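You operate a simulated robot arm through the tools that you are given. There is no shell and no other tool.

You run a simulated robot arm. Do the job below in one go: nothing can be reset, and whatever is moved stays where it is left.

JOB
Press the bearing with the red seal into the housing on the slide.
Fine: use the plunger with the orange pad; the slide ends at LOAD.

The check looks at the end state, three seconds after you hand in, the way a careful person would. Anything else that was tipped, shoved, dropped, spilled or broken makes it a failure. A push-on lid holds only when it is set on centred and level and pressed home; a screw cap is set on level and turned clockwise until tight.

ROBOT AND FRAMES
A 6-joint arm with a two-finger parallel gripper, fixed in place. Base frame: the origin is on the floor under the middle of its stand, x ahead of it, y to its left, z up; the work surface is at about z = 0.8. Units: m, rad, N and s.
With the tool pointing down near the work surface it reaches from about 0.26 to 0.68 m from the base axis. Its first joint turns from -1.152 to 1.152 rad. Payload 2.9 kg.
Tool frame: the origin (TCP) lies between the finger pads and is the grasp point; the fingertips stand 0.03 m ahead of it; z points along the fingers, y is the line along which they close. Largest opening 0.11 m; finger width 0.02, thickness 0.01; the body of the gripper, 0.048 by 0.112 m, starts 0.055 m behind the TCP.
Orientation is that of the tool frame in the base frame, as [roll, pitch, yaw] about the fixed x, y, z axes, in that order (R = Rz(yaw) Ry(pitch) Rx(roll)). With the fingers straight down and closing along the base's y, the tool's x points along the base's -x, its y along +y and its z along -z.

CONTROLS
- The arm moves only by the tool step_arm. Its argument "commands" is text: rows parted by semicolons, each of 7 numbers parted by spaces: the shift along the tool's x, y, z in m, then the turn, a rotation vector about the tool's x, y, z in rad, then the gripper command, from -1 (fully open) to 1 (shut), values between in proportion. In form: x y z wx wy wz gripper; .... A call has 1 to 20 rows; each row shifts and turns the commanded pose from where the row before left it, along the tool's axes as they then stand. Each row takes 0.2 s and may step no farther than 0.05 m and 0.15 rad from the row before; otherwise, or with a gripper value out of range, the whole call is refused. Where a pose cannot be reached the arm comes as near as it can. A force on the tool above 50 N (or 10 N above the force at the start of the call, whichever is more), or a blocked arm, ends the call early, and 0.2 s more pass. Each finger travels about 0.108 m/s and halts on what it meets, pressing with about 30 N; the grip force reading is that of the motor and also rises with nothing between the fingers. The clock runs only during rows and for 0.2 s after the last one: add rows that do not move to give the fingers time. It gives the time, the measured TCP pose, the force on the tool (base axes), the opening and the grip force at its end, in the units of the frame above (readings bear some noise), with the torque about the TCP (base axes, N m) and any sound that the robot's microphone picked up, and new pictures: "views" is both (left out), scene, wrist or none.
- Cameras (640 x 400 px; columns grow to the right, rows downward): "scene" is fixed at [0.093, 0.424, 1.3902]; the picture's right is [-0.76, -0.65, 0.00], its down [-0.34, 0.40, -0.85] and it looks along [0.55, -0.65, -0.52] (base axes); focal length 346 px, centre (320, 200). "wrist" rides on the gripper at [0.072, 0.017, -0.103] in the tool frame; the picture's right is [-0.23, 0.97, 0.00], its down [-0.76, -0.18, -0.62] and it looks along [-0.61, -0.14, 0.78] (tool axes); focal length 222 px, centre (320, 200). There is no depth. A picture from a camera that has moved, and an enlarged one, comes with that camera's place and axes in the base frame and with its lens. The place of the scene camera against the robot may be out by one fixed shift of up to 0.025 m in any direction.
- inspect(camera, box): a new picture of the part [left, top, right, bottom] of that camera's present view, enlarged. No time passes.
- close_job(): hands the job in; it is judged then, once.

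Nothing tells you positions but the pictures and the camera data. Unless the task says otherwise, let go and move clear before handing in.

The tools are called after "Request:" as name(argument=value, ...) on one line, values as JSON. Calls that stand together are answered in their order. step_arm: Moves the arm, as the interface text tells. Its arguments: {"type":"object","properties":{"commands":{"type":"string"},"views":{"type":"string","enum":["both","scene","wrist","none"]}},"required":["commands"]} The other tools are called the same way: inspect (camera, box) takes an enlarged picture of a part of a camera's view; close_job () hands the job in.

At the start:

```text
time_s: 0.0
eef_pos: [0.3534, -0.1312, 1.2081]
orientation: [3.14, 0.002, 3.141]
ft_force: [0.3, 0.0, 0.4]
torque: [-0.02, 0.02, -0.01]
opening: 0.1099
grip_force: 0.0
```

scene: 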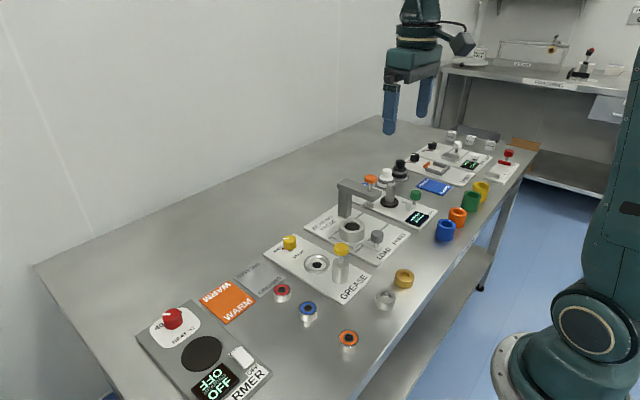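
wrist: 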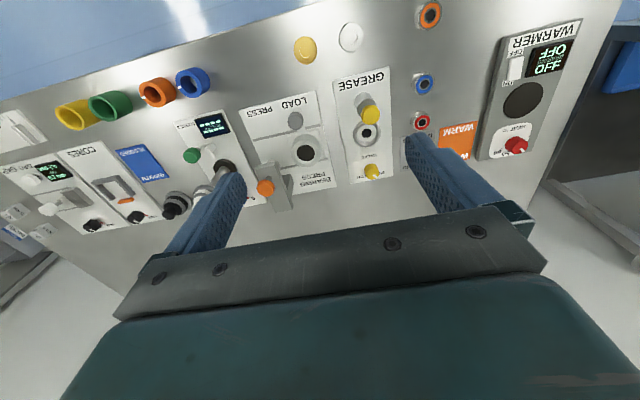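

I see a bench with a warmer, bearings (red, blue, orange seals), a grease station, a bearing press with a slide, and other stations. I'll first take enlarged pictures to read labels and locate the parts.

Request:
inspect(camera="scene", box=[290, 160, 450, 260])

Request:
inspect(camera="scene", box=[230, 220, 430, 360])

Request:
inspect(camera="scene", box=[120, 260, 300, 400])

Request:
inspect(camera="scene", box=[380, 120, 540, 220])

Request:
inspect(camera="wrist", box=[170, 60, 410, 210])

Request:
inspect(camera="wrist", box=[330, 0, 590, 170])

```text
4.00 times, centred on (370, 210) of scene
camera zoom: at [0.093, 0.424, 1.3902], right [-0.76, -0.65, 0.0], down [-0.34, 0.4, -0.85], along [0.55, -0.65, -0.52], focal length 1383 px, centre (120, 160)
```

zoom: 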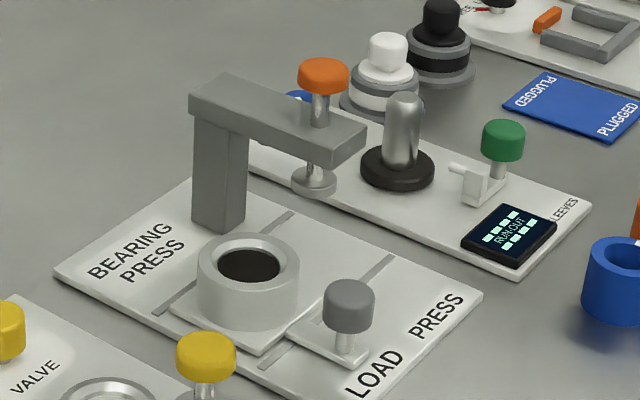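

```text
2.86 times, centred on (330, 290) of scene
camera zoom: at [0.093, 0.424, 1.3902], right [-0.76, -0.65, 0.0], down [-0.34, 0.4, -0.85], along [0.55, -0.65, -0.52], focal length 988 px, centre (291, -57)
```

zoom: 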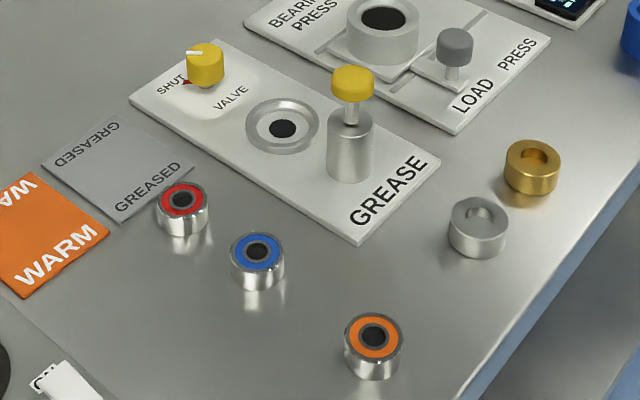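

```text
2.86 times, centred on (210, 330) of scene
camera zoom: at [0.093, 0.424, 1.3902], right [-0.76, -0.65, 0.0], down [-0.34, 0.4, -0.85], along [0.55, -0.65, -0.52], focal length 988 px, centre (634, -171)
```

zoom: 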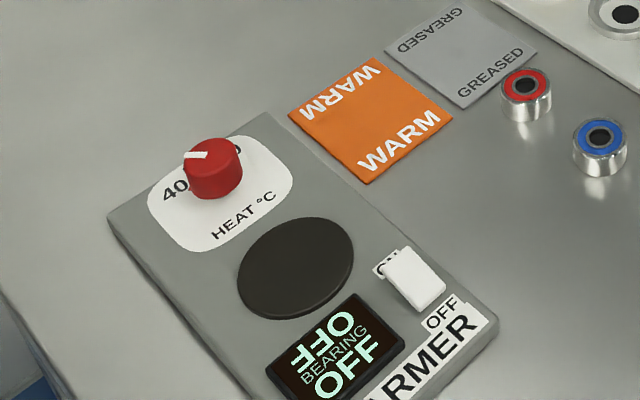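

```text
4.00 times, centred on (460, 170) of scene
camera zoom: at [0.093, 0.424, 1.3902], right [-0.76, -0.65, 0.0], down [-0.34, 0.4, -0.85], along [0.55, -0.65, -0.52], focal length 1383 px, centre (-240, 320)
```

zoom: 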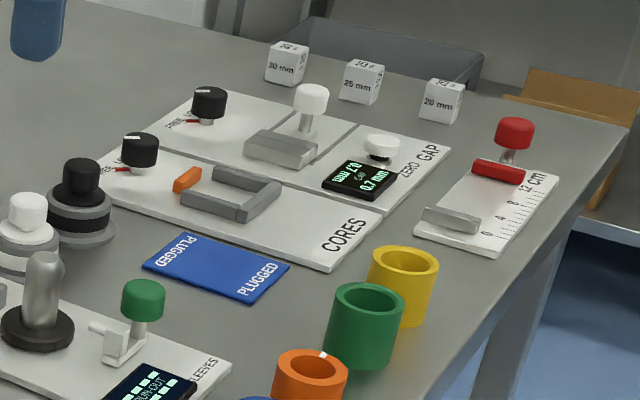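

```text
2.67 times, centred on (290, 135) of wrist
camera zoom: at [0.2804, -0.1147, 1.3107], right [0.23, 0.97, 0.0], down [0.76, -0.18, 0.62], along [0.61, -0.14, -0.78], focal length 592 px, centre (400, 373)
```

zoom: 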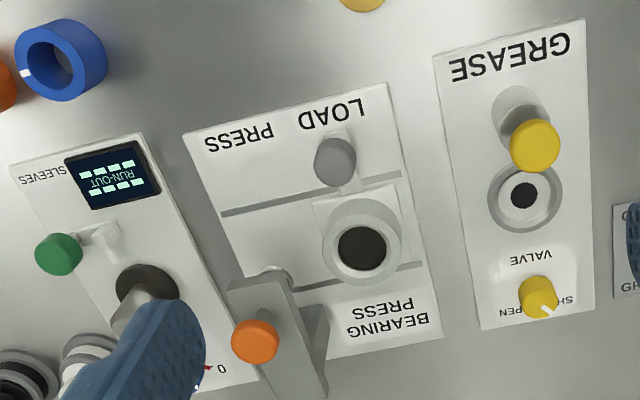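

```text
2.35 times, centred on (460, 85) of wrist
camera zoom: at [0.2804, -0.1147, 1.3107], right [0.23, 0.97, 0.0], down [0.76, -0.18, 0.62], along [0.61, -0.14, -0.78], focal length 523 px, centre (-9, 471)
```

zoom: 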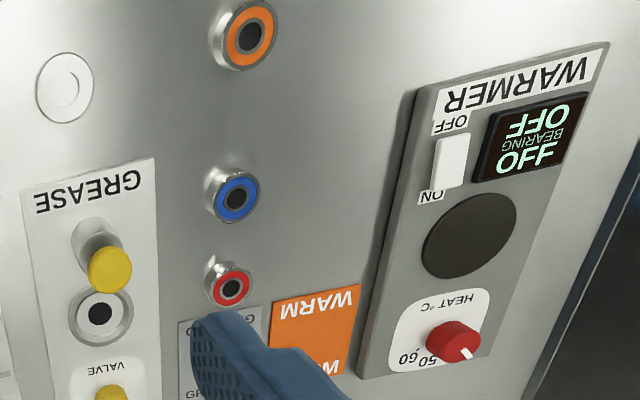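

The red-seal bearing is on the table near (0.50, 0.065), about 40 mm across and 20 mm tall. The housing on the slide is at LOAD near (0.49, -0.198), the slide's grey knob is near (0.418, -0.198), and the orange press pad is near (0.496, -0.272, 0.966). Next I move above the red bearing and turn the gripper 90°, so the fingers close along x and the camera stays on the +y side.

Request:
step_arm(commands="-0.0184 0.0245 0.025 0 0 0 -0.18; -0.0184 0.0245 0.025 0 0 0 -0.18; -0.0184 0.0245 0.025 0 0 0 -0.18; -0.0184 0.0245 0.025 0 0 0 -0.18; -0.0184 0.0245 0.025 0 0 0 -0.18; -0.0184 0.0245 0.025 0 0 0 -0.18; -0.0184 0.0245 0.025 0 0 0 -0.18; -0.0184 0.0245 0.025 0 0 0 -0.18; 0 0 0 0 0 0.1428 -0.18; 0 0 0 0 0 0.1428 -0.18; 0 0 0 0 0 0.1428 -0.18; 0 0 0 0 0 0.1428 -0.18; 0 0 0 0 0 0.1428 -0.18; 0 0 0 0 0 0.1428 -0.18; 0 0 0 0 0 0.1428 -0.18; 0 0 0 0 0 0.1428 -0.18; 0 0 0 0 0 0.1428 -0.18; 0 0 0 0 0 0.1428 -0.18; 0 0 0 0 0 0.1428 -0.18", views="both")

```text
time_s: 4.0
eef_pos: [0.4988, 0.0646, 1.008]
orientation: [-3.141, 0.001, 1.567]
ft_force: [-0.5, 0.5, 0.3]
torque: [0.0, -0.01, 0.0]
opening: 0.0651
grip_force: 0.0
camera wrist: at [0.5172, 0.1369, 1.1111], right [0.97, -0.23, 0.0], down [-0.18, -0.76, 0.62], along [-0.14, -0.61, -0.78], focal length 222 px, centre (320, 200)
```

scene: 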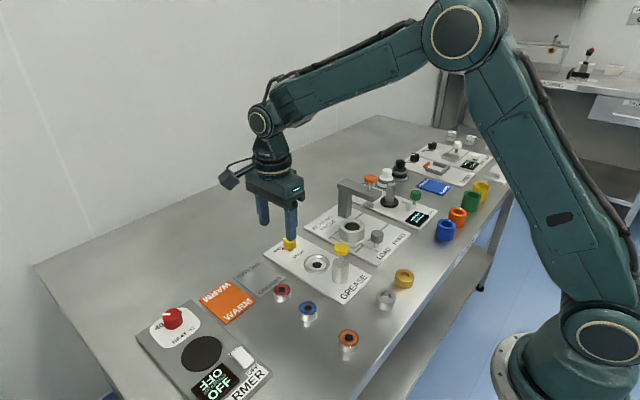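
wrist: 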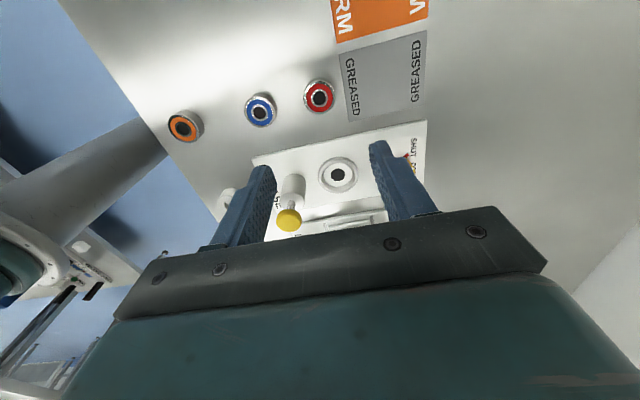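

The arm is above the red bearing with the camera looking at it from the +y side. I'll zoom in to refine its position and its height.

Request:
inspect(camera="wrist", box=[240, 60, 400, 160])

Request:
inspect(camera="scene", box=[230, 180, 390, 320])

```text
4.00 times, centred on (320, 110) of wrist
camera zoom: at [0.5172, 0.1369, 1.1111], right [0.97, -0.23, 0.0], down [-0.18, -0.76, 0.62], along [-0.14, -0.61, -0.78], focal length 888 px, centre (320, 560)
```

zoom: 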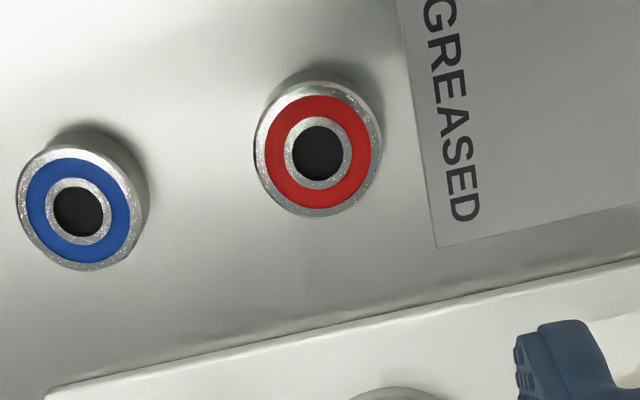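

```text
2.86 times, centred on (310, 250) of scene
camera zoom: at [0.093, 0.424, 1.3902], right [-0.76, -0.65, 0.0], down [-0.34, 0.4, -0.85], along [0.55, -0.65, -0.52], focal length 988 px, centre (349, 57)
```

zoom: 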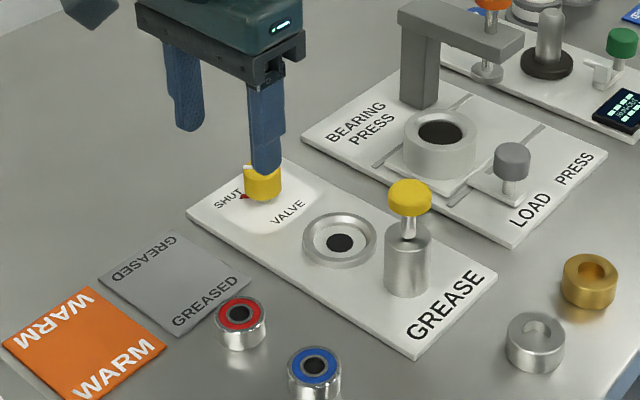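

The red bearing's top centre works out at about (0.500, 0.066, 0.82). I'll lower partway, keeping the tips above it, and check alignment.

Request:
step_arm(commands="0.0016 0.0014 0.032 0 0 0 -0.18; 0 0 0.032 0 0 0 -0.18; 0 0 0.032 0 0 0 -0.18; 0 0 0.028 0 0 0 -0.18; 0 0 0 0 0 0 -0.18", views="both")

Request:
inspect(camera="wrist", box=[200, 60, 440, 210])

Request:
inspect(camera="scene", box=[230, 230, 330, 310])

```text
time_s: 5.2
eef_pos: [0.4983, 0.0648, 0.8817]
orientation: [-3.141, 0.001, 1.571]
ft_force: [-0.3, 0.0, -0.4]
torque: [-0.03, -0.03, -0.01]
opening: 0.0651
grip_force: 0.1
camera wrist: at [0.5172, 0.1379, 0.9852], right [0.97, -0.23, 0.0], down [-0.18, -0.76, 0.62], along [-0.14, -0.61, -0.78], focal length 222 px, centre (320, 200)
```

scene: 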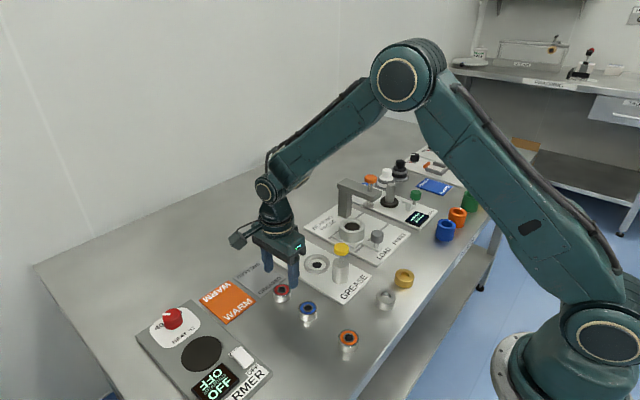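
wrist: 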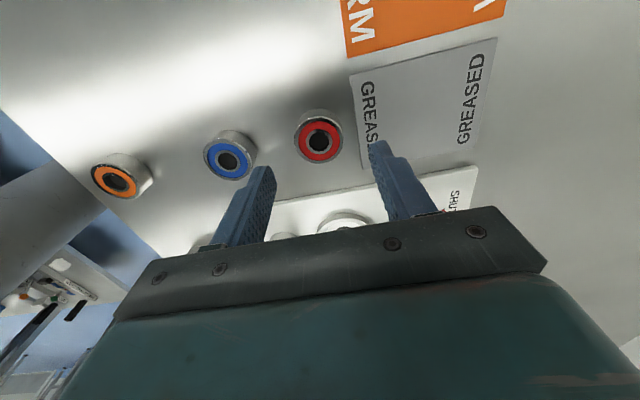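

```text
2.67 times, centred on (320, 135) of wrist
camera zoom: at [0.5172, 0.1379, 0.9852], right [0.97, -0.23, 0.0], down [-0.18, -0.76, 0.62], along [-0.14, -0.61, -0.78], focal length 592 px, centre (320, 373)
```

zoom: 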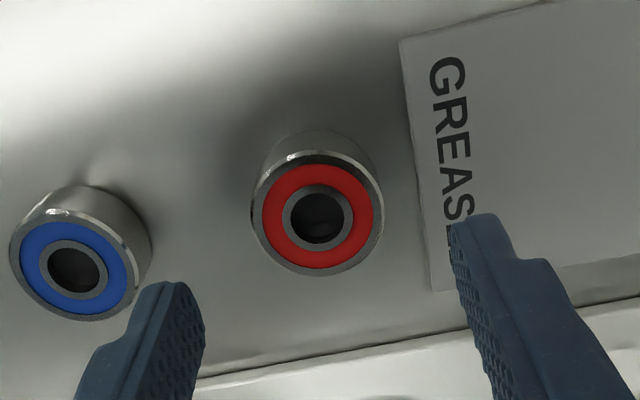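

```text
5.00 times, centred on (280, 270) of scene
camera zoom: at [0.093, 0.424, 1.3902], right [-0.76, -0.65, 0.0], down [-0.34, 0.4, -0.85], along [0.55, -0.65, -0.52], focal length 1728 px, centre (520, -150)
```

zoom: 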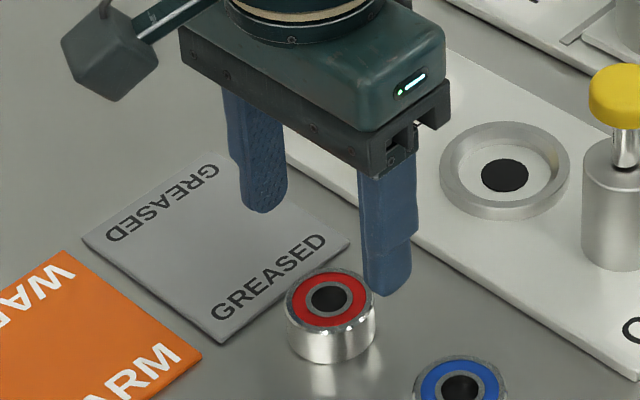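

The gripper is centred on the bearing along x, and the bearing sits about 2.5 mm further +y; it is about 40 mm across and 19–20 mm tall. I'll correct that, lower so the tips overlap the upper half of the bearing, and close.

Request:
step_arm(commands="0.0025 0 0.015 0 0 0 -0.18; 0 0 0.015 0 0 0 -0.18; 0 0 0.012 0 0 0 -0.18; 0 0 0 0 0 0 -0.18", views="both")

Request:
inspect(camera="wrist", box=[200, 60, 440, 210])

Request:
inspect(camera="scene", box=[230, 230, 330, 310])

```text
time_s: 6.2
eef_pos: [0.5007, 0.0682, 0.8408]
orientation: [-3.141, 0.0, 1.572]
ft_force: [0.8, -0.1, 0.1]
torque: [-0.03, -0.02, -0.02]
opening: 0.065
grip_force: 0.0
camera wrist: at [0.5194, 0.1417, 0.9448], right [0.97, -0.23, 0.0], down [-0.18, -0.76, 0.62], along [-0.14, -0.61, -0.78], focal length 222 px, centre (320, 200)
```

scene: 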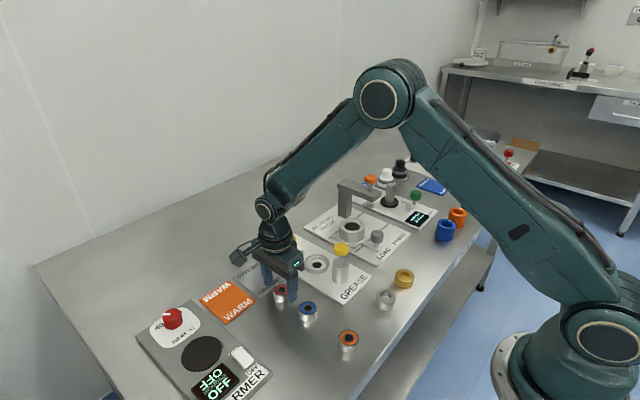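
wrist: 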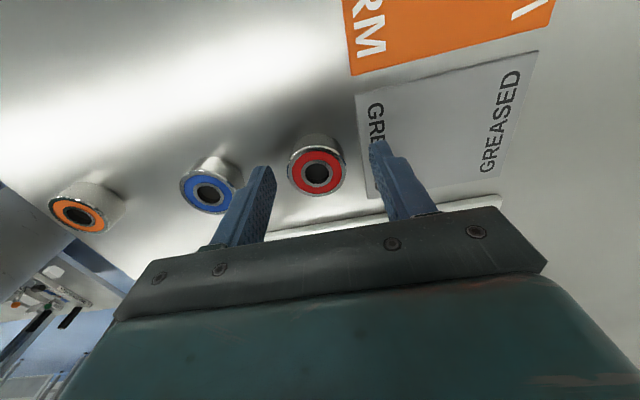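

```text
2.67 times, centred on (320, 135) of wrist
camera zoom: at [0.5194, 0.1417, 0.9448], right [0.97, -0.23, 0.0], down [-0.18, -0.76, 0.62], along [-0.14, -0.61, -0.78], focal length 592 px, centre (320, 373)
```

zoom: 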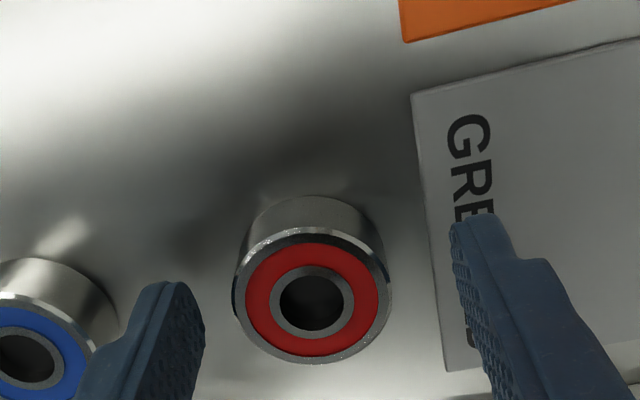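

```text
5.00 times, centred on (280, 270) of scene
camera zoom: at [0.093, 0.424, 1.3902], right [-0.76, -0.65, 0.0], down [-0.34, 0.4, -0.85], along [0.55, -0.65, -0.52], focal length 1728 px, centre (520, -150)
```

zoom: 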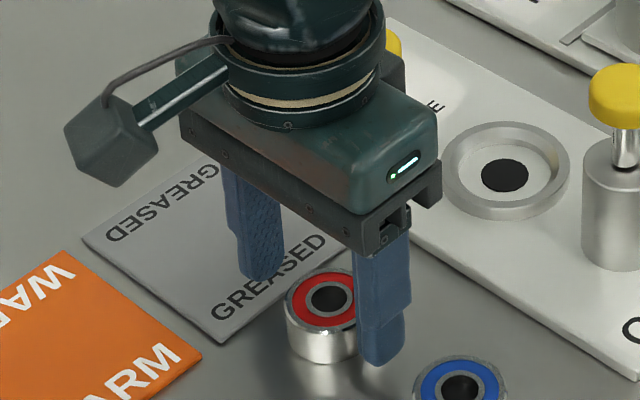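

The bearing now sits about 2 mm to −x and 2.5 mm to −y of the tool axis, so I'll nudge the tool over and then close.

Request:
step_arm(commands="-0.0025 -0.002 0 0 0 0 -0.18; 0 0 0 0 0 0 -0.18; 0 0 0 0 0 0 -0.18", views="wrist")

Request:
inspect(camera="wrist", box=[200, 60, 440, 210])

```text
time_s: 7.0
eef_pos: [0.4993, 0.0661, 0.8412]
orientation: [3.141, 0.0, 1.57]
ft_force: [-0.2, 0.0, -0.2]
torque: [0.03, -0.04, -0.02]
opening: 0.065
grip_force: 0.0
camera wrist: at [0.5175, 0.1387, 0.9448], right [0.97, -0.23, 0.0], down [-0.18, -0.76, 0.62], along [-0.14, -0.61, -0.78], focal length 222 px, centre (320, 200)
```

wrist: 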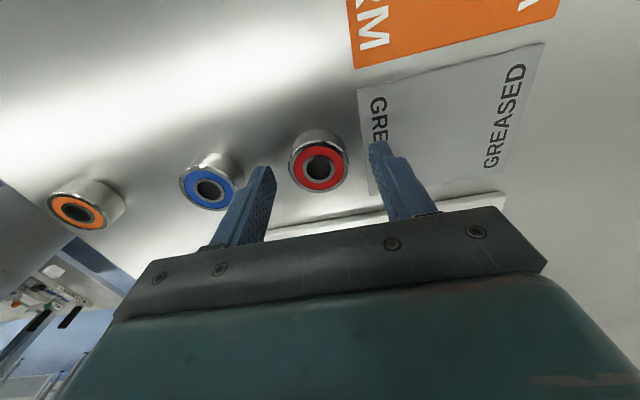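

```text
2.67 times, centred on (320, 135) of wrist
camera zoom: at [0.5175, 0.1387, 0.9448], right [0.97, -0.23, 0.0], down [-0.18, -0.76, 0.62], along [-0.14, -0.61, -0.78], focal length 592 px, centre (320, 373)
```

zoom: 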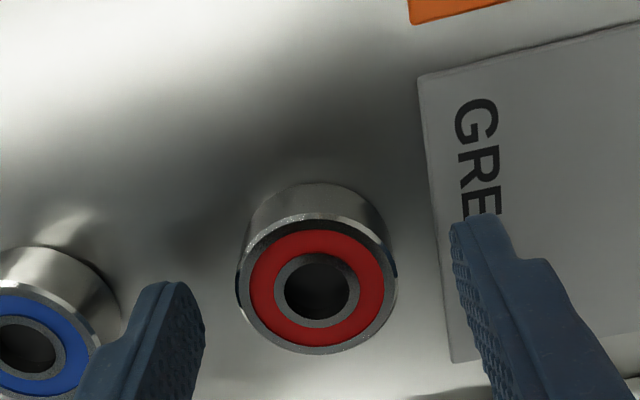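

The bearing is now on the tool axis, so I'll close the fingers on it.

Request:
step_arm(commands="0 0 0 0 0 0 0.1; 0 0 0 0 0 0 0.3; 0 0 0 0 0 0 1; 0 0 0 0 0 0 1; 0 0 0 0 0 0 1", views="both")

Request:
inspect(camera="wrist", box=[200, 60, 440, 210])

```text
time_s: 8.2
eef_pos: [0.4994, 0.0664, 0.8417]
orientation: [3.141, 0.0, 1.572]
ft_force: [-1.4, -0.1, 0.6]
torque: [0.0, 0.04, -0.05]
opening: 0.0384
grip_force: 29.8
camera wrist: at [0.5175, 0.1388, 0.9449], right [0.97, -0.23, 0.0], down [-0.18, -0.76, 0.62], along [-0.14, -0.61, -0.78], focal length 222 px, centre (320, 200)
```

scene: 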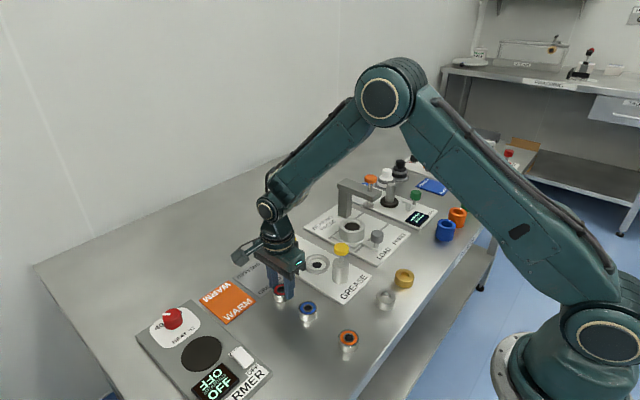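
wrist: 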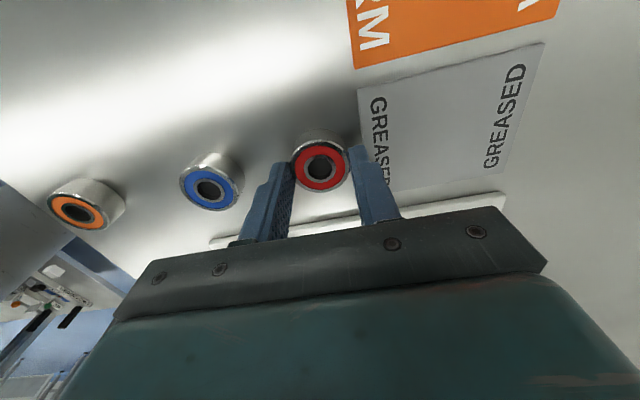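

```text
2.67 times, centred on (320, 135) of wrist
camera zoom: at [0.5175, 0.1388, 0.9449], right [0.97, -0.23, 0.0], down [-0.18, -0.76, 0.62], along [-0.14, -0.61, -0.78], focal length 592 px, centre (320, 373)
```

zoom: 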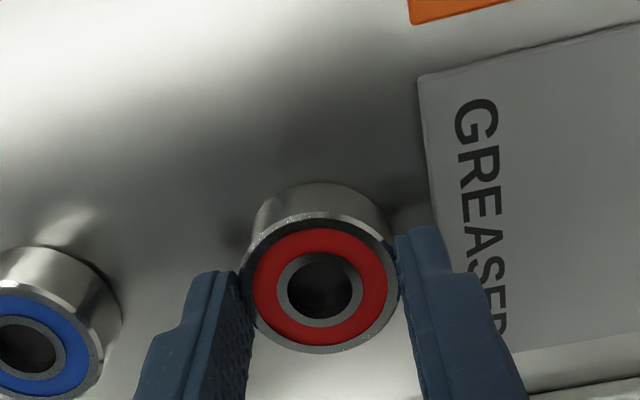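

The bearing is held, with the opening at 38.4 mm and grip force at 30 N. I'll lift it and carry it toward the housing, stopping short to measure the bore from the wrist camera.

Request:
step_arm(commands="0 0 -0.015 0 0 0 1; 0 0 -0.03 0 0 0 1; 0 0 -0.04 0 0 0 1; 0 0 -0.045 0 0 0 1; 0 0 0 0 0 0 1; -0.035 -0.001 0 0 0 0 1; -0.04 -0.002 0 0 0 0 1; -0.04 -0.002 0 0 0 0 1; -0.04 -0.002 0 0 0 0 1; -0.035 0 0 0 0 0 1; 0 0 0 0 0 0 1; 0 0 0 0 0 0 1", views="both")

Request:
inspect(camera="wrist", box=[200, 60, 440, 210])

```text
time_s: 10.8
eef_pos: [0.4909, -0.122, 0.9735]
orientation: [-3.141, 0.001, 1.57]
ft_force: [-0.2, -0.9, -1.2]
torque: [0.02, 0.0, -0.01]
opening: 0.0383
grip_force: 30.0
camera wrist: at [0.5097, -0.0491, 1.0763], right [0.97, -0.23, 0.0], down [-0.18, -0.76, 0.62], along [-0.14, -0.61, -0.78], focal length 222 px, centre (320, 200)
```

scene: 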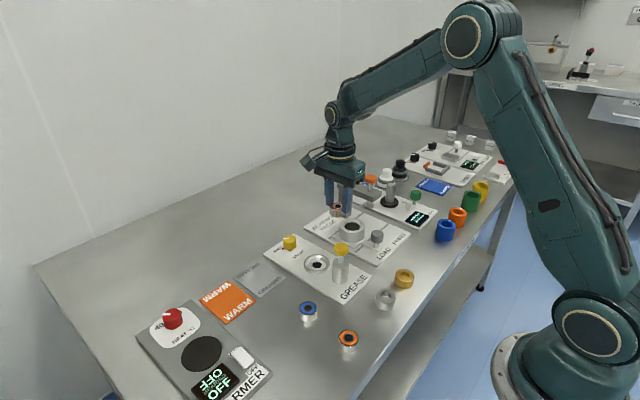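
wrist: 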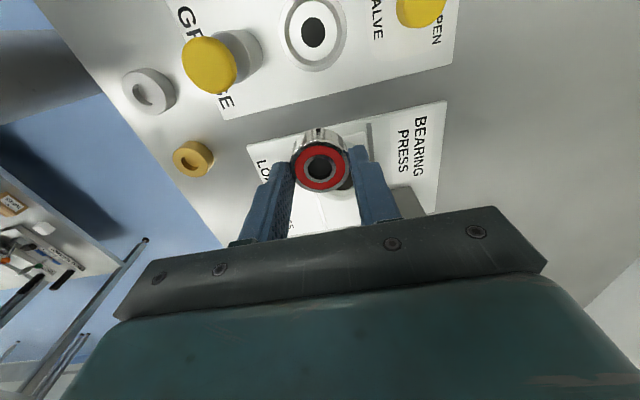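

```text
2.67 times, centred on (320, 135) of wrist
camera zoom: at [0.5097, -0.0491, 1.0763], right [0.97, -0.23, 0.0], down [-0.18, -0.76, 0.62], along [-0.14, -0.61, -0.78], focal length 592 px, centre (320, 373)
```

zoom: 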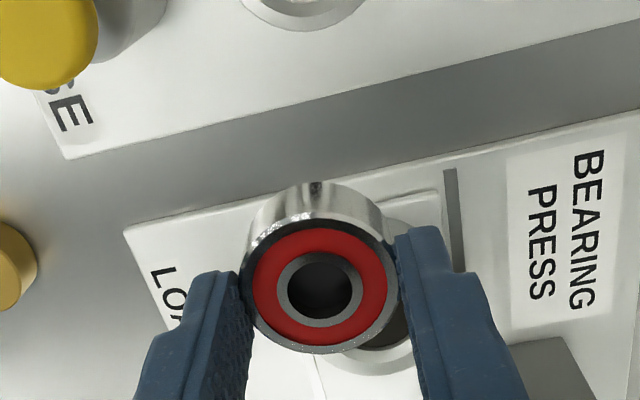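

The held bearing hides the housing from here. I'll rise to clear the press beam and look from slightly past the housing, so the bore shows above the bearing in the picture.

Request:
step_arm(commands="0 0 -0.04 0 0 0 1; 0 0 -0.04 0 0 0 1; -0.04 0 0 0 0 0 1; -0.04 0 0 0 0 0 1; -0.035 0 0 0 0 0 1; 0 0 0 0 0 0 1; 0 0 0 0 0 0 1", views="both")

Request:
inspect(camera="wrist", box=[240, 0, 400, 100])

Request:
inspect(camera="wrist", box=[200, 60, 440, 210])

Request:
inspect(camera="scene", box=[300, 150, 460, 270])

```text
time_s: 12.4
eef_pos: [0.4913, -0.2396, 1.052]
orientation: [3.141, 0.0, 1.572]
ft_force: [0.3, -0.2, -1.0]
torque: [-0.03, 0.0, 0.02]
opening: 0.0382
grip_force: 29.5
camera wrist: at [0.5094, -0.1672, 1.155], right [0.97, -0.23, 0.0], down [-0.18, -0.76, 0.62], along [-0.14, -0.61, -0.78], focal length 222 px, centre (320, 200)
```

scene: 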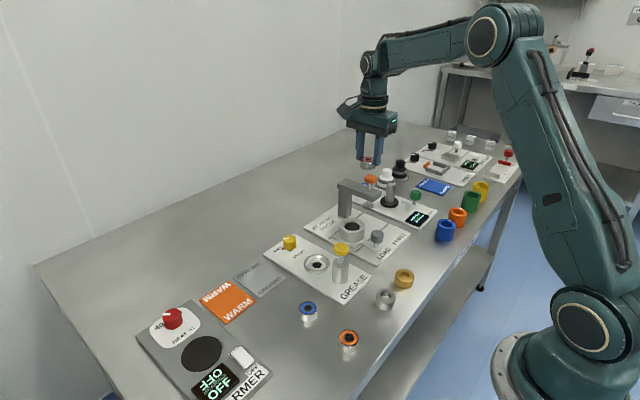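
wrist: 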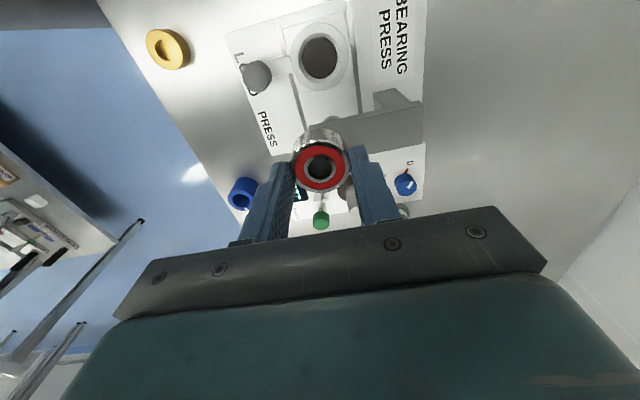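

```text
4.00 times, centred on (320, 50) of wrist
camera zoom: at [0.5094, -0.1672, 1.155], right [0.97, -0.23, 0.0], down [-0.18, -0.76, 0.62], along [-0.14, -0.61, -0.78], focal length 888 px, centre (320, 800)
```

zoom: 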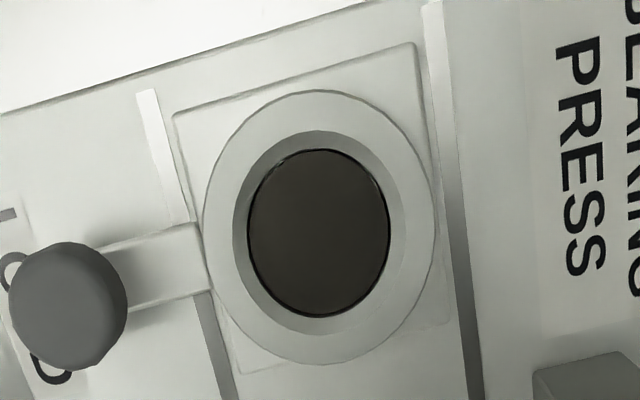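

```text
2.67 times, centred on (320, 135) of wrist
camera zoom: at [0.5094, -0.1672, 1.155], right [0.97, -0.23, 0.0], down [-0.18, -0.76, 0.62], along [-0.14, -0.61, -0.78], focal length 592 px, centre (320, 373)
```

zoom: 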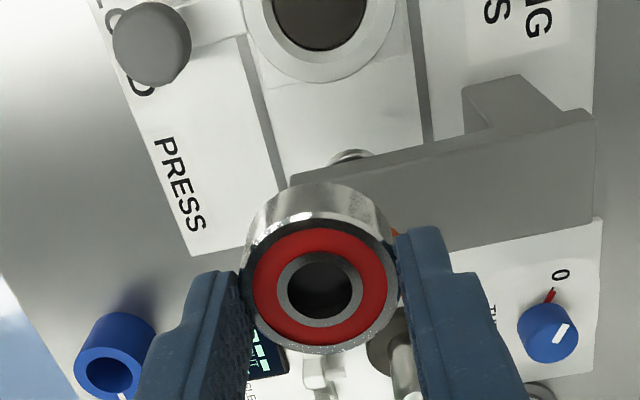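

```text
3.33 times, centred on (380, 210) of scene
camera zoom: at [0.093, 0.4239, 1.3902], right [-0.76, -0.65, 0.0], down [-0.34, 0.4, -0.85], along [0.55, -0.65, -0.52], focal length 1152 px, centre (120, 167)
```

zoom: 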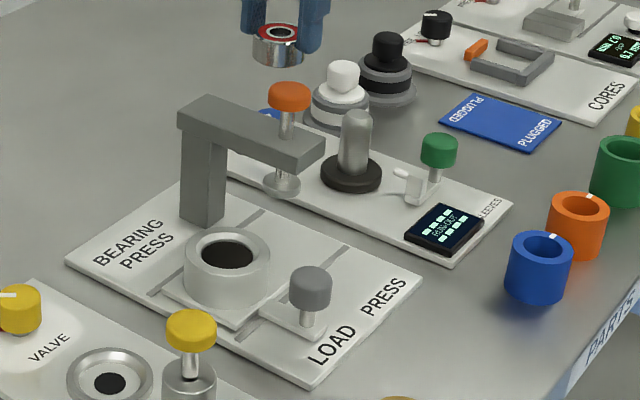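

From above, the bore centre comes out near (0.5015, -0.198), with the housing top at about z 0.842 and a chamfered mouth. I'll move the bearing over it and come down to roughly 4–5 cm above contact to check alignment.

Request:
step_arm(commands="0.0206 0.0045 0 0 0 0 1; 0.0206 0.0046 0 0 0 0 1; 0 0 0 0 0 0 1; 0 0 0.04 0 0 0 1; 0 0 0.04 0 0 0 1; 0 0 0.035 0 0 0 1; 0 0 0 0 0 0 1; 0 0 0 0 0 0 1", views="both")

Request:
inspect(camera="wrist", box=[200, 60, 440, 210])

Request:
inspect(camera="scene", box=[300, 170, 420, 270])

```text
time_s: 14.2
eef_pos: [0.5011, -0.1975, 0.9386]
orientation: [3.14, 0.001, 1.571]
ft_force: [-0.2, 0.2, -1.5]
torque: [-0.01, 0.0, 0.03]
opening: 0.0381
grip_force: 30.6
camera wrist: at [0.5193, -0.1255, 1.0411], right [0.97, -0.23, 0.0], down [-0.18, -0.76, 0.62], along [-0.14, -0.61, -0.78], focal length 222 px, centre (320, 200)
```

scene: 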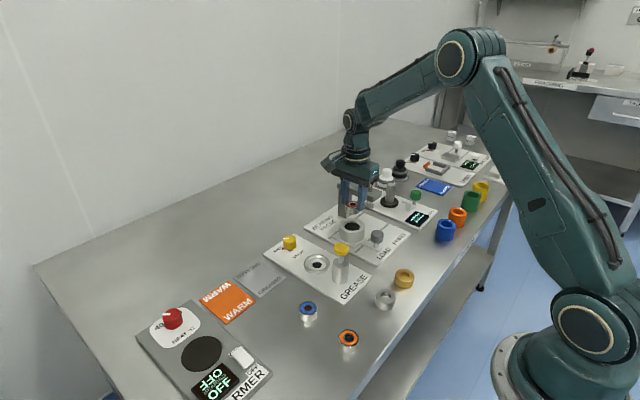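
wrist: 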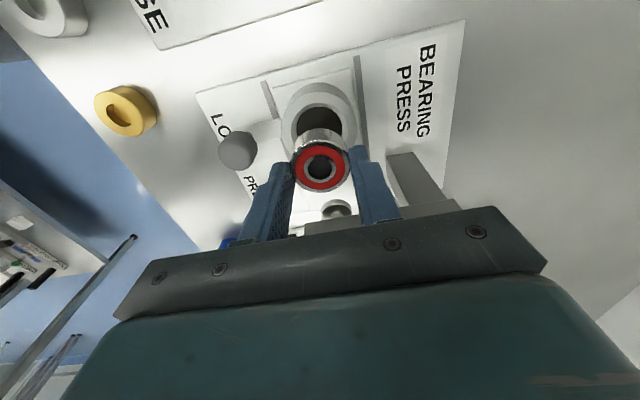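

```text
2.67 times, centred on (320, 135) of wrist
camera zoom: at [0.5193, -0.1255, 1.0411], right [0.97, -0.23, 0.0], down [-0.18, -0.76, 0.62], along [-0.14, -0.61, -0.78], focal length 592 px, centre (320, 373)
```

zoom: 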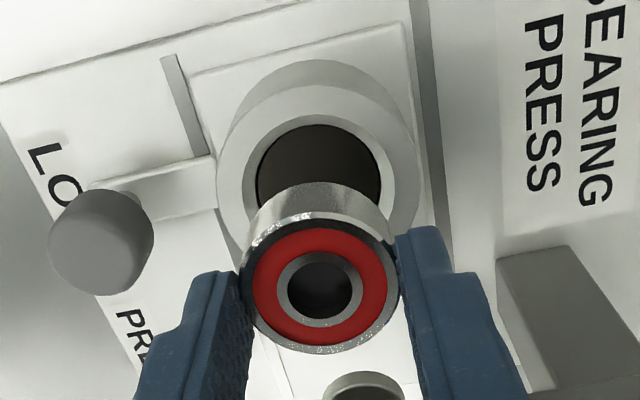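

```text
4.00 times, centred on (360, 220) of scene
camera zoom: at [0.093, 0.4239, 1.3902], right [-0.76, -0.65, 0.0], down [-0.34, 0.4, -0.85], along [0.55, -0.65, -0.52], focal length 1383 px, centre (160, 120)
```

zoom: 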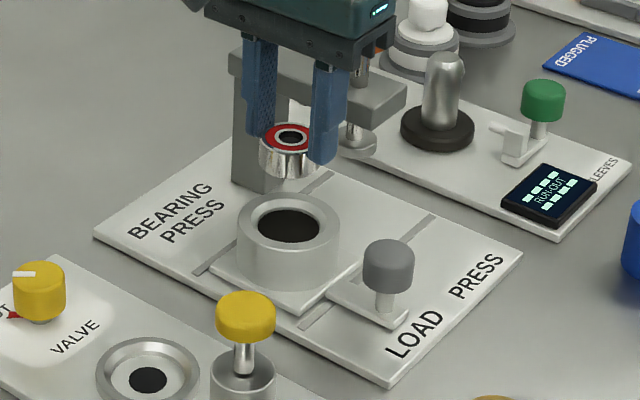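

The bearing is within about 2 mm of the bore axis. I'll shift about −2 mm in y and −0.7 mm in x, go lower, and look again at the bore.

Request:
step_arm(commands="-0.002 -0.0007 0 0 0 0 1; 0 0 0.02 0 0 0 1; 0 0 0.018 0 0 0 1; 0 0 0 0 0 0 1; 0 0 0 0 0 0 1", views="both")

Request:
inspect(camera="wrist", box=[240, 90, 400, 190])

Request:
inspect(camera="scene", box=[320, 190, 400, 250])

```text
time_s: 15.4
eef_pos: [0.4991, -0.2003, 0.8983]
orientation: [3.141, 0.0, 1.571]
ft_force: [-0.3, 0.9, -1.6]
torque: [-0.01, 0.0, 0.02]
opening: 0.0384
grip_force: 30.1
camera wrist: at [0.5173, -0.1274, 1.0017], right [0.97, -0.23, 0.0], down [-0.18, -0.76, 0.62], along [-0.14, -0.61, -0.78], focal length 222 px, centre (320, 200)
```

scene: 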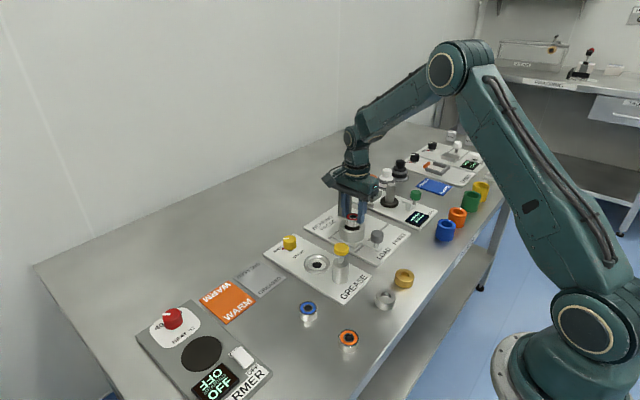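
wrist: 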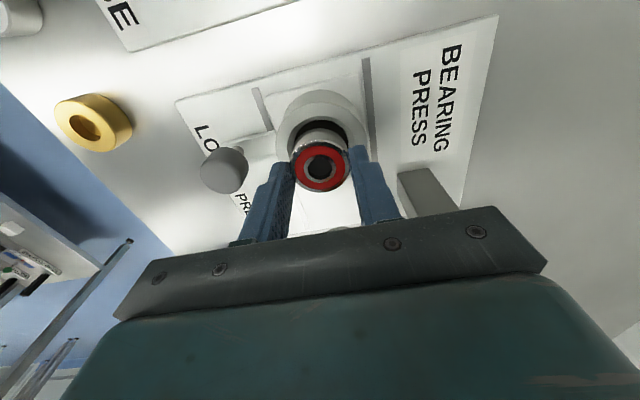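

```text
4.00 times, centred on (320, 140) of wrist
camera zoom: at [0.5173, -0.1274, 1.0017], right [0.97, -0.23, 0.0], down [-0.18, -0.76, 0.62], along [-0.14, -0.61, -0.78], focal length 888 px, centre (320, 440)
```

zoom: 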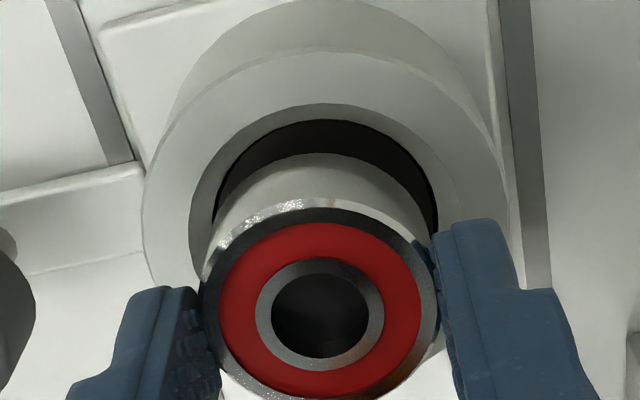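

```text
6.67 times, centred on (360, 220) of scene
camera zoom: at [0.093, 0.4239, 1.3902], right [-0.76, -0.65, 0.0], down [-0.34, 0.4, -0.85], along [0.55, -0.65, -0.52], focal length 2305 px, centre (53, 67)
```

zoom: 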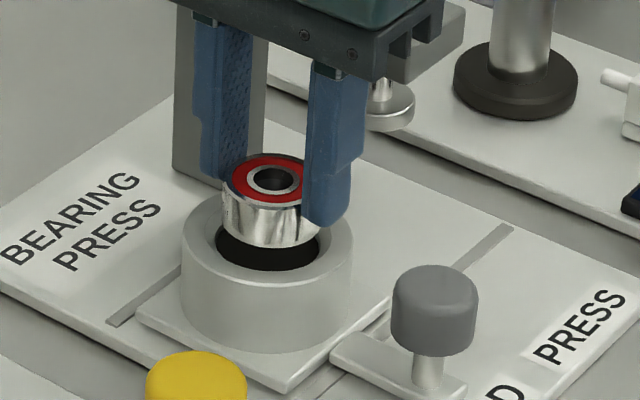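

Compared with the bearing, the bore is about 1 mm to +x and 1–1.5 mm to −y. I'll correct that and lower to a few millimetres above the housing for a final check.

Request:
step_arm(commands="-0.001 0.001 0.005 0 0 0 1; 0 0 0.005 0 0 0 1; 0 0 0 0 0 0 1; 0 0 0 0 0 0 1", views="wrist")

Request:
inspect(camera="wrist", box=[240, 90, 400, 190])

Request:
inspect(camera="scene", box=[320, 200, 384, 250])

```text
time_s: 16.4
eef_pos: [0.4989, -0.201, 0.8886]
orientation: [3.141, 0.0, 1.571]
ft_force: [-0.2, 1.2, -0.6]
torque: [-0.03, -0.04, -0.02]
opening: 0.0382
grip_force: 30.2
camera wrist: at [0.5185, -0.1287, 0.9919], right [0.97, -0.23, 0.0], down [-0.18, -0.76, 0.62], along [-0.14, -0.61, -0.78], focal length 222 px, centre (320, 200)
```

wrist: 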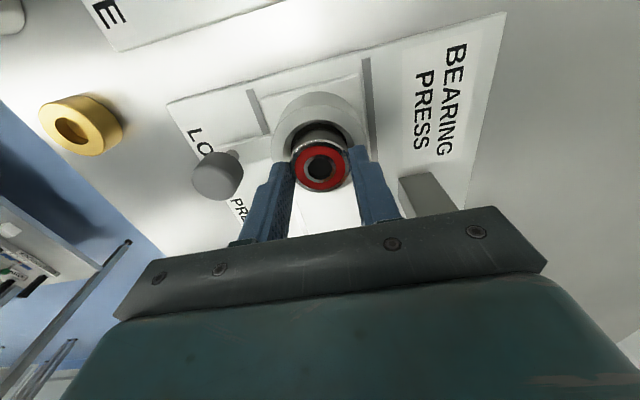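

```text
4.00 times, centred on (320, 140) of wrist
camera zoom: at [0.5185, -0.1287, 0.9919], right [0.97, -0.23, 0.0], down [-0.18, -0.76, 0.62], along [-0.14, -0.61, -0.78], focal length 888 px, centre (320, 440)
```

zoom: 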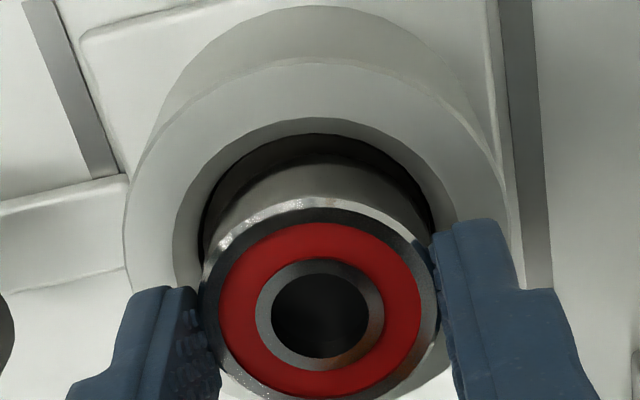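

```text
8.00 times, centred on (352, 225) of scene
camera zoom: at [0.093, 0.4239, 1.3902], right [-0.76, -0.65, 0.0], down [-0.34, 0.4, -0.85], along [0.55, -0.65, -0.52], focal length 2766 px, centre (64, 0)
```

zoom: 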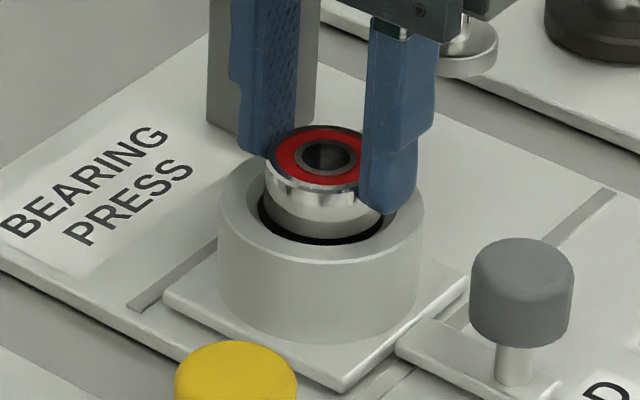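

Both views agree that the bearing is within about half a millimetre of the bore axis. I'll lower in small steps, watching the force for seating contact.

Request:
step_arm(commands="0 0 0.002 0 0 0 1; 0 0 0.002 0 0 0 1; 0 0 0.002 0 0 0 1; 0 0 0 0 0 0 1", views="wrist")

Request:
inspect(camera="wrist", box=[240, 90, 400, 190])

Request:
inspect(camera="scene", box=[320, 200, 384, 250])

```text
time_s: 17.4
eef_pos: [0.5016, -0.2024, 0.882]
orientation: [3.141, 0.001, 1.57]
ft_force: [-2.6, -0.6, 5.6]
torque: [0.06, 0.09, 0.01]
opening: 0.0381
grip_force: 29.6
camera wrist: at [0.5184, -0.1285, 0.986], right [0.97, -0.23, 0.0], down [-0.18, -0.76, 0.62], along [-0.14, -0.61, -0.78], focal length 222 px, centre (320, 200)
```

wrist: 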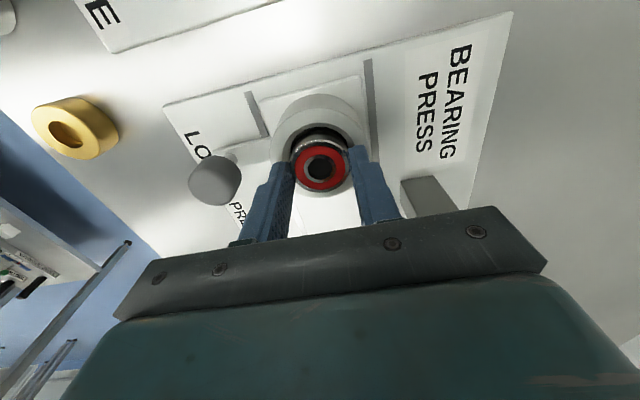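

```text
4.00 times, centred on (320, 140) of wrist
camera zoom: at [0.5184, -0.1285, 0.986], right [0.97, -0.23, 0.0], down [-0.18, -0.76, 0.62], along [-0.14, -0.61, -0.78], focal length 888 px, centre (320, 440)
```

zoom: 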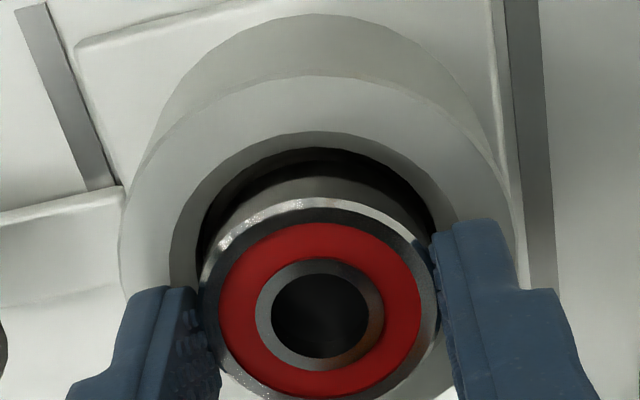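

```text
8.00 times, centred on (352, 225) of scene
camera zoom: at [0.0928, 0.424, 1.3902], right [-0.76, -0.65, 0.0], down [-0.34, 0.4, -0.85], along [0.55, -0.65, -0.52], focal length 2766 px, centre (64, 0)
```

zoom: 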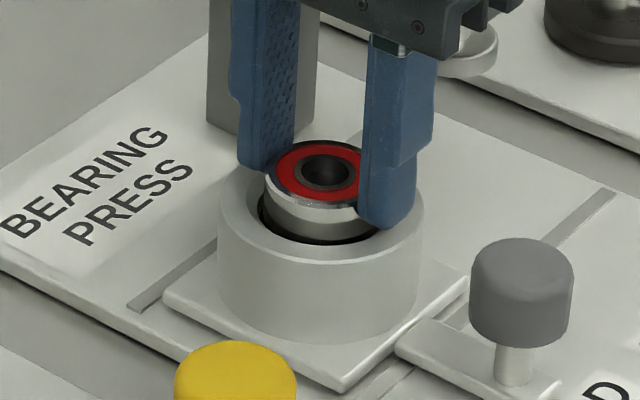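

There is light contact (5.6 N up) with a small sideways push toward −x, so the bore is a touch to −x. I'll nudge that way and ease down a little more.

Request:
step_arm(commands="0 -0.0007 0 0 0 0 1; 0 0 0.0015 0 0 0 1; 0 0 0 0 0 0 1; 0 0 0 0 0 0 1", views="wrist")

Request:
inspect(camera="wrist", box=[240, 90, 400, 190])

Request:
inspect(camera="scene", box=[320, 200, 384, 250])

```text
time_s: 18.4
eef_pos: [0.4988, -0.2017, 0.8818]
orientation: [3.14, -0.002, 1.571]
ft_force: [1.0, -1.8, 4.1]
torque: [-0.02, -0.03, 0.01]
opening: 0.0381
grip_force: 30.0
camera wrist: at [0.5182, -0.1284, 0.9841], right [0.97, -0.23, 0.0], down [-0.18, -0.76, 0.62], along [-0.14, -0.61, -0.78], focal length 222 px, centre (320, 200)
```

wrist: 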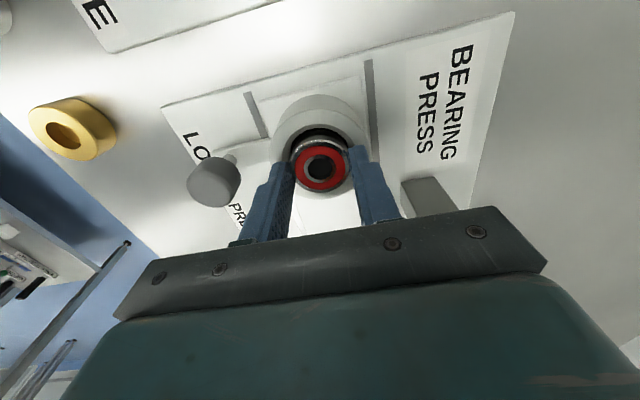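

```text
4.00 times, centred on (320, 140) of wrist
camera zoom: at [0.5182, -0.1284, 0.9841], right [0.97, -0.23, 0.0], down [-0.18, -0.76, 0.62], along [-0.14, -0.61, -0.78], focal length 888 px, centre (320, 440)
```

zoom: 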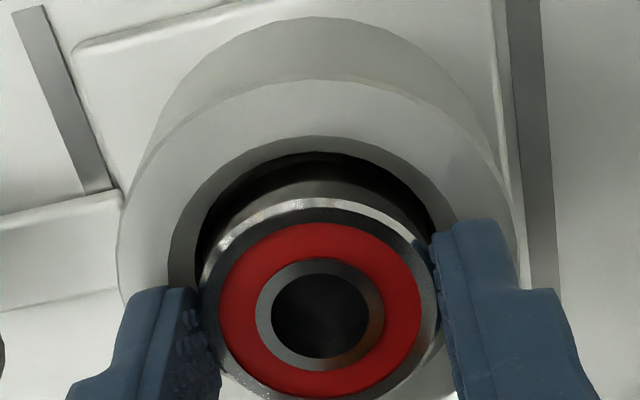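

```text
8.00 times, centred on (352, 225) of scene
camera zoom: at [0.0929, 0.4239, 1.3902], right [-0.76, -0.65, 0.0], down [-0.34, 0.4, -0.85], along [0.55, -0.65, -0.52], focal length 2766 px, centre (64, 0)
```

zoom: 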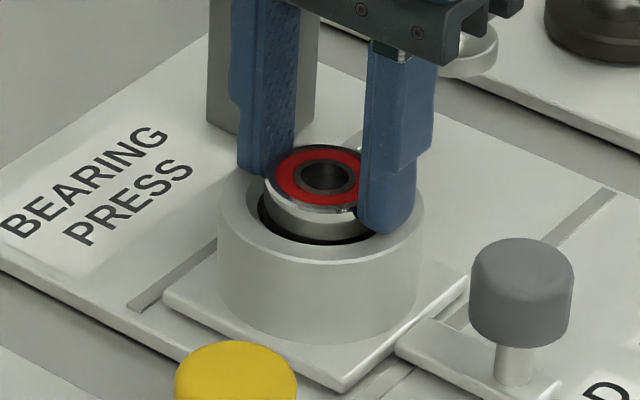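

Contact stays light (about 4 N) and the bearing is still going in. I'll continue down slowly by another 3 mm.

Request:
step_arm(commands="0 0 0.001 0 0 0 1; 0 0 0.001 0 0 0 1; 0 0 0.001 0 0 0 1; 0 0 0 0 0 0 1; 0 0 0 0 0 0 1", views="wrist")

Request:
inspect(camera="wrist", box=[240, 90, 400, 190])

Request:
inspect(camera="scene", box=[320, 200, 384, 250])

```text
time_s: 19.6
eef_pos: [0.5, -0.2016, 0.8795]
orientation: [3.139, 0.002, 1.57]
ft_force: [-6.1, 1.0, 30.7]
torque: [0.08, 0.89, 0.0]
opening: 0.0383
grip_force: 30.2
camera wrist: at [0.5181, -0.1283, 0.9831], right [0.97, -0.23, 0.0], down [-0.18, -0.76, 0.62], along [-0.14, -0.61, -0.78], focal length 222 px, centre (320, 200)
```

wrist: 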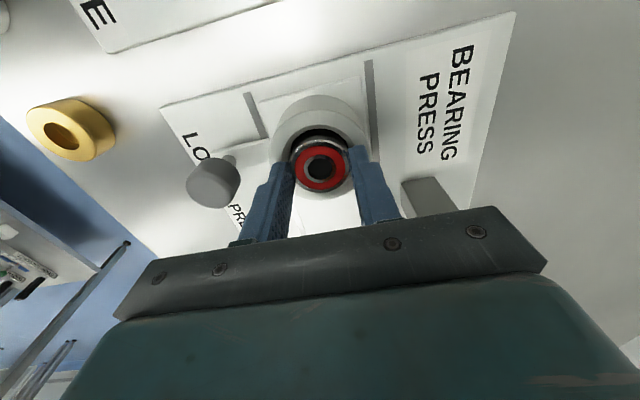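

```text
4.00 times, centred on (320, 140) of wrist
camera zoom: at [0.5181, -0.1283, 0.9831], right [0.97, -0.23, 0.0], down [-0.18, -0.76, 0.62], along [-0.14, -0.61, -0.78], focal length 888 px, centre (320, 440)
```

zoom: 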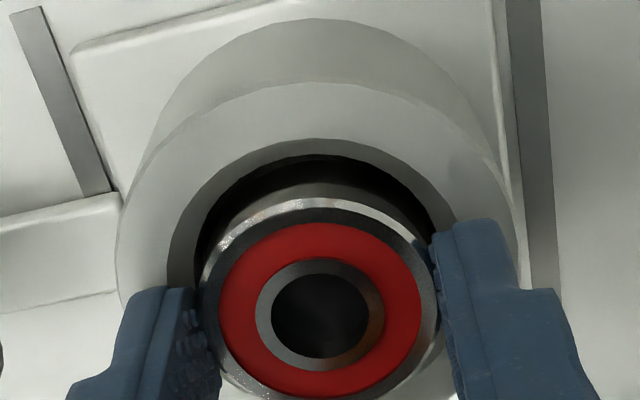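

```text
8.00 times, centred on (352, 225) of scene
camera zoom: at [0.0924, 0.4242, 1.3902], right [-0.76, -0.65, 0.0], down [-0.34, 0.4, -0.85], along [0.55, -0.65, -0.52], focal length 2766 px, centre (64, 0)
```

zoom: 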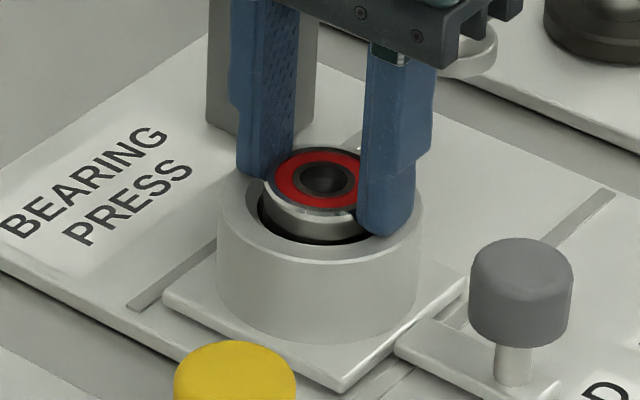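

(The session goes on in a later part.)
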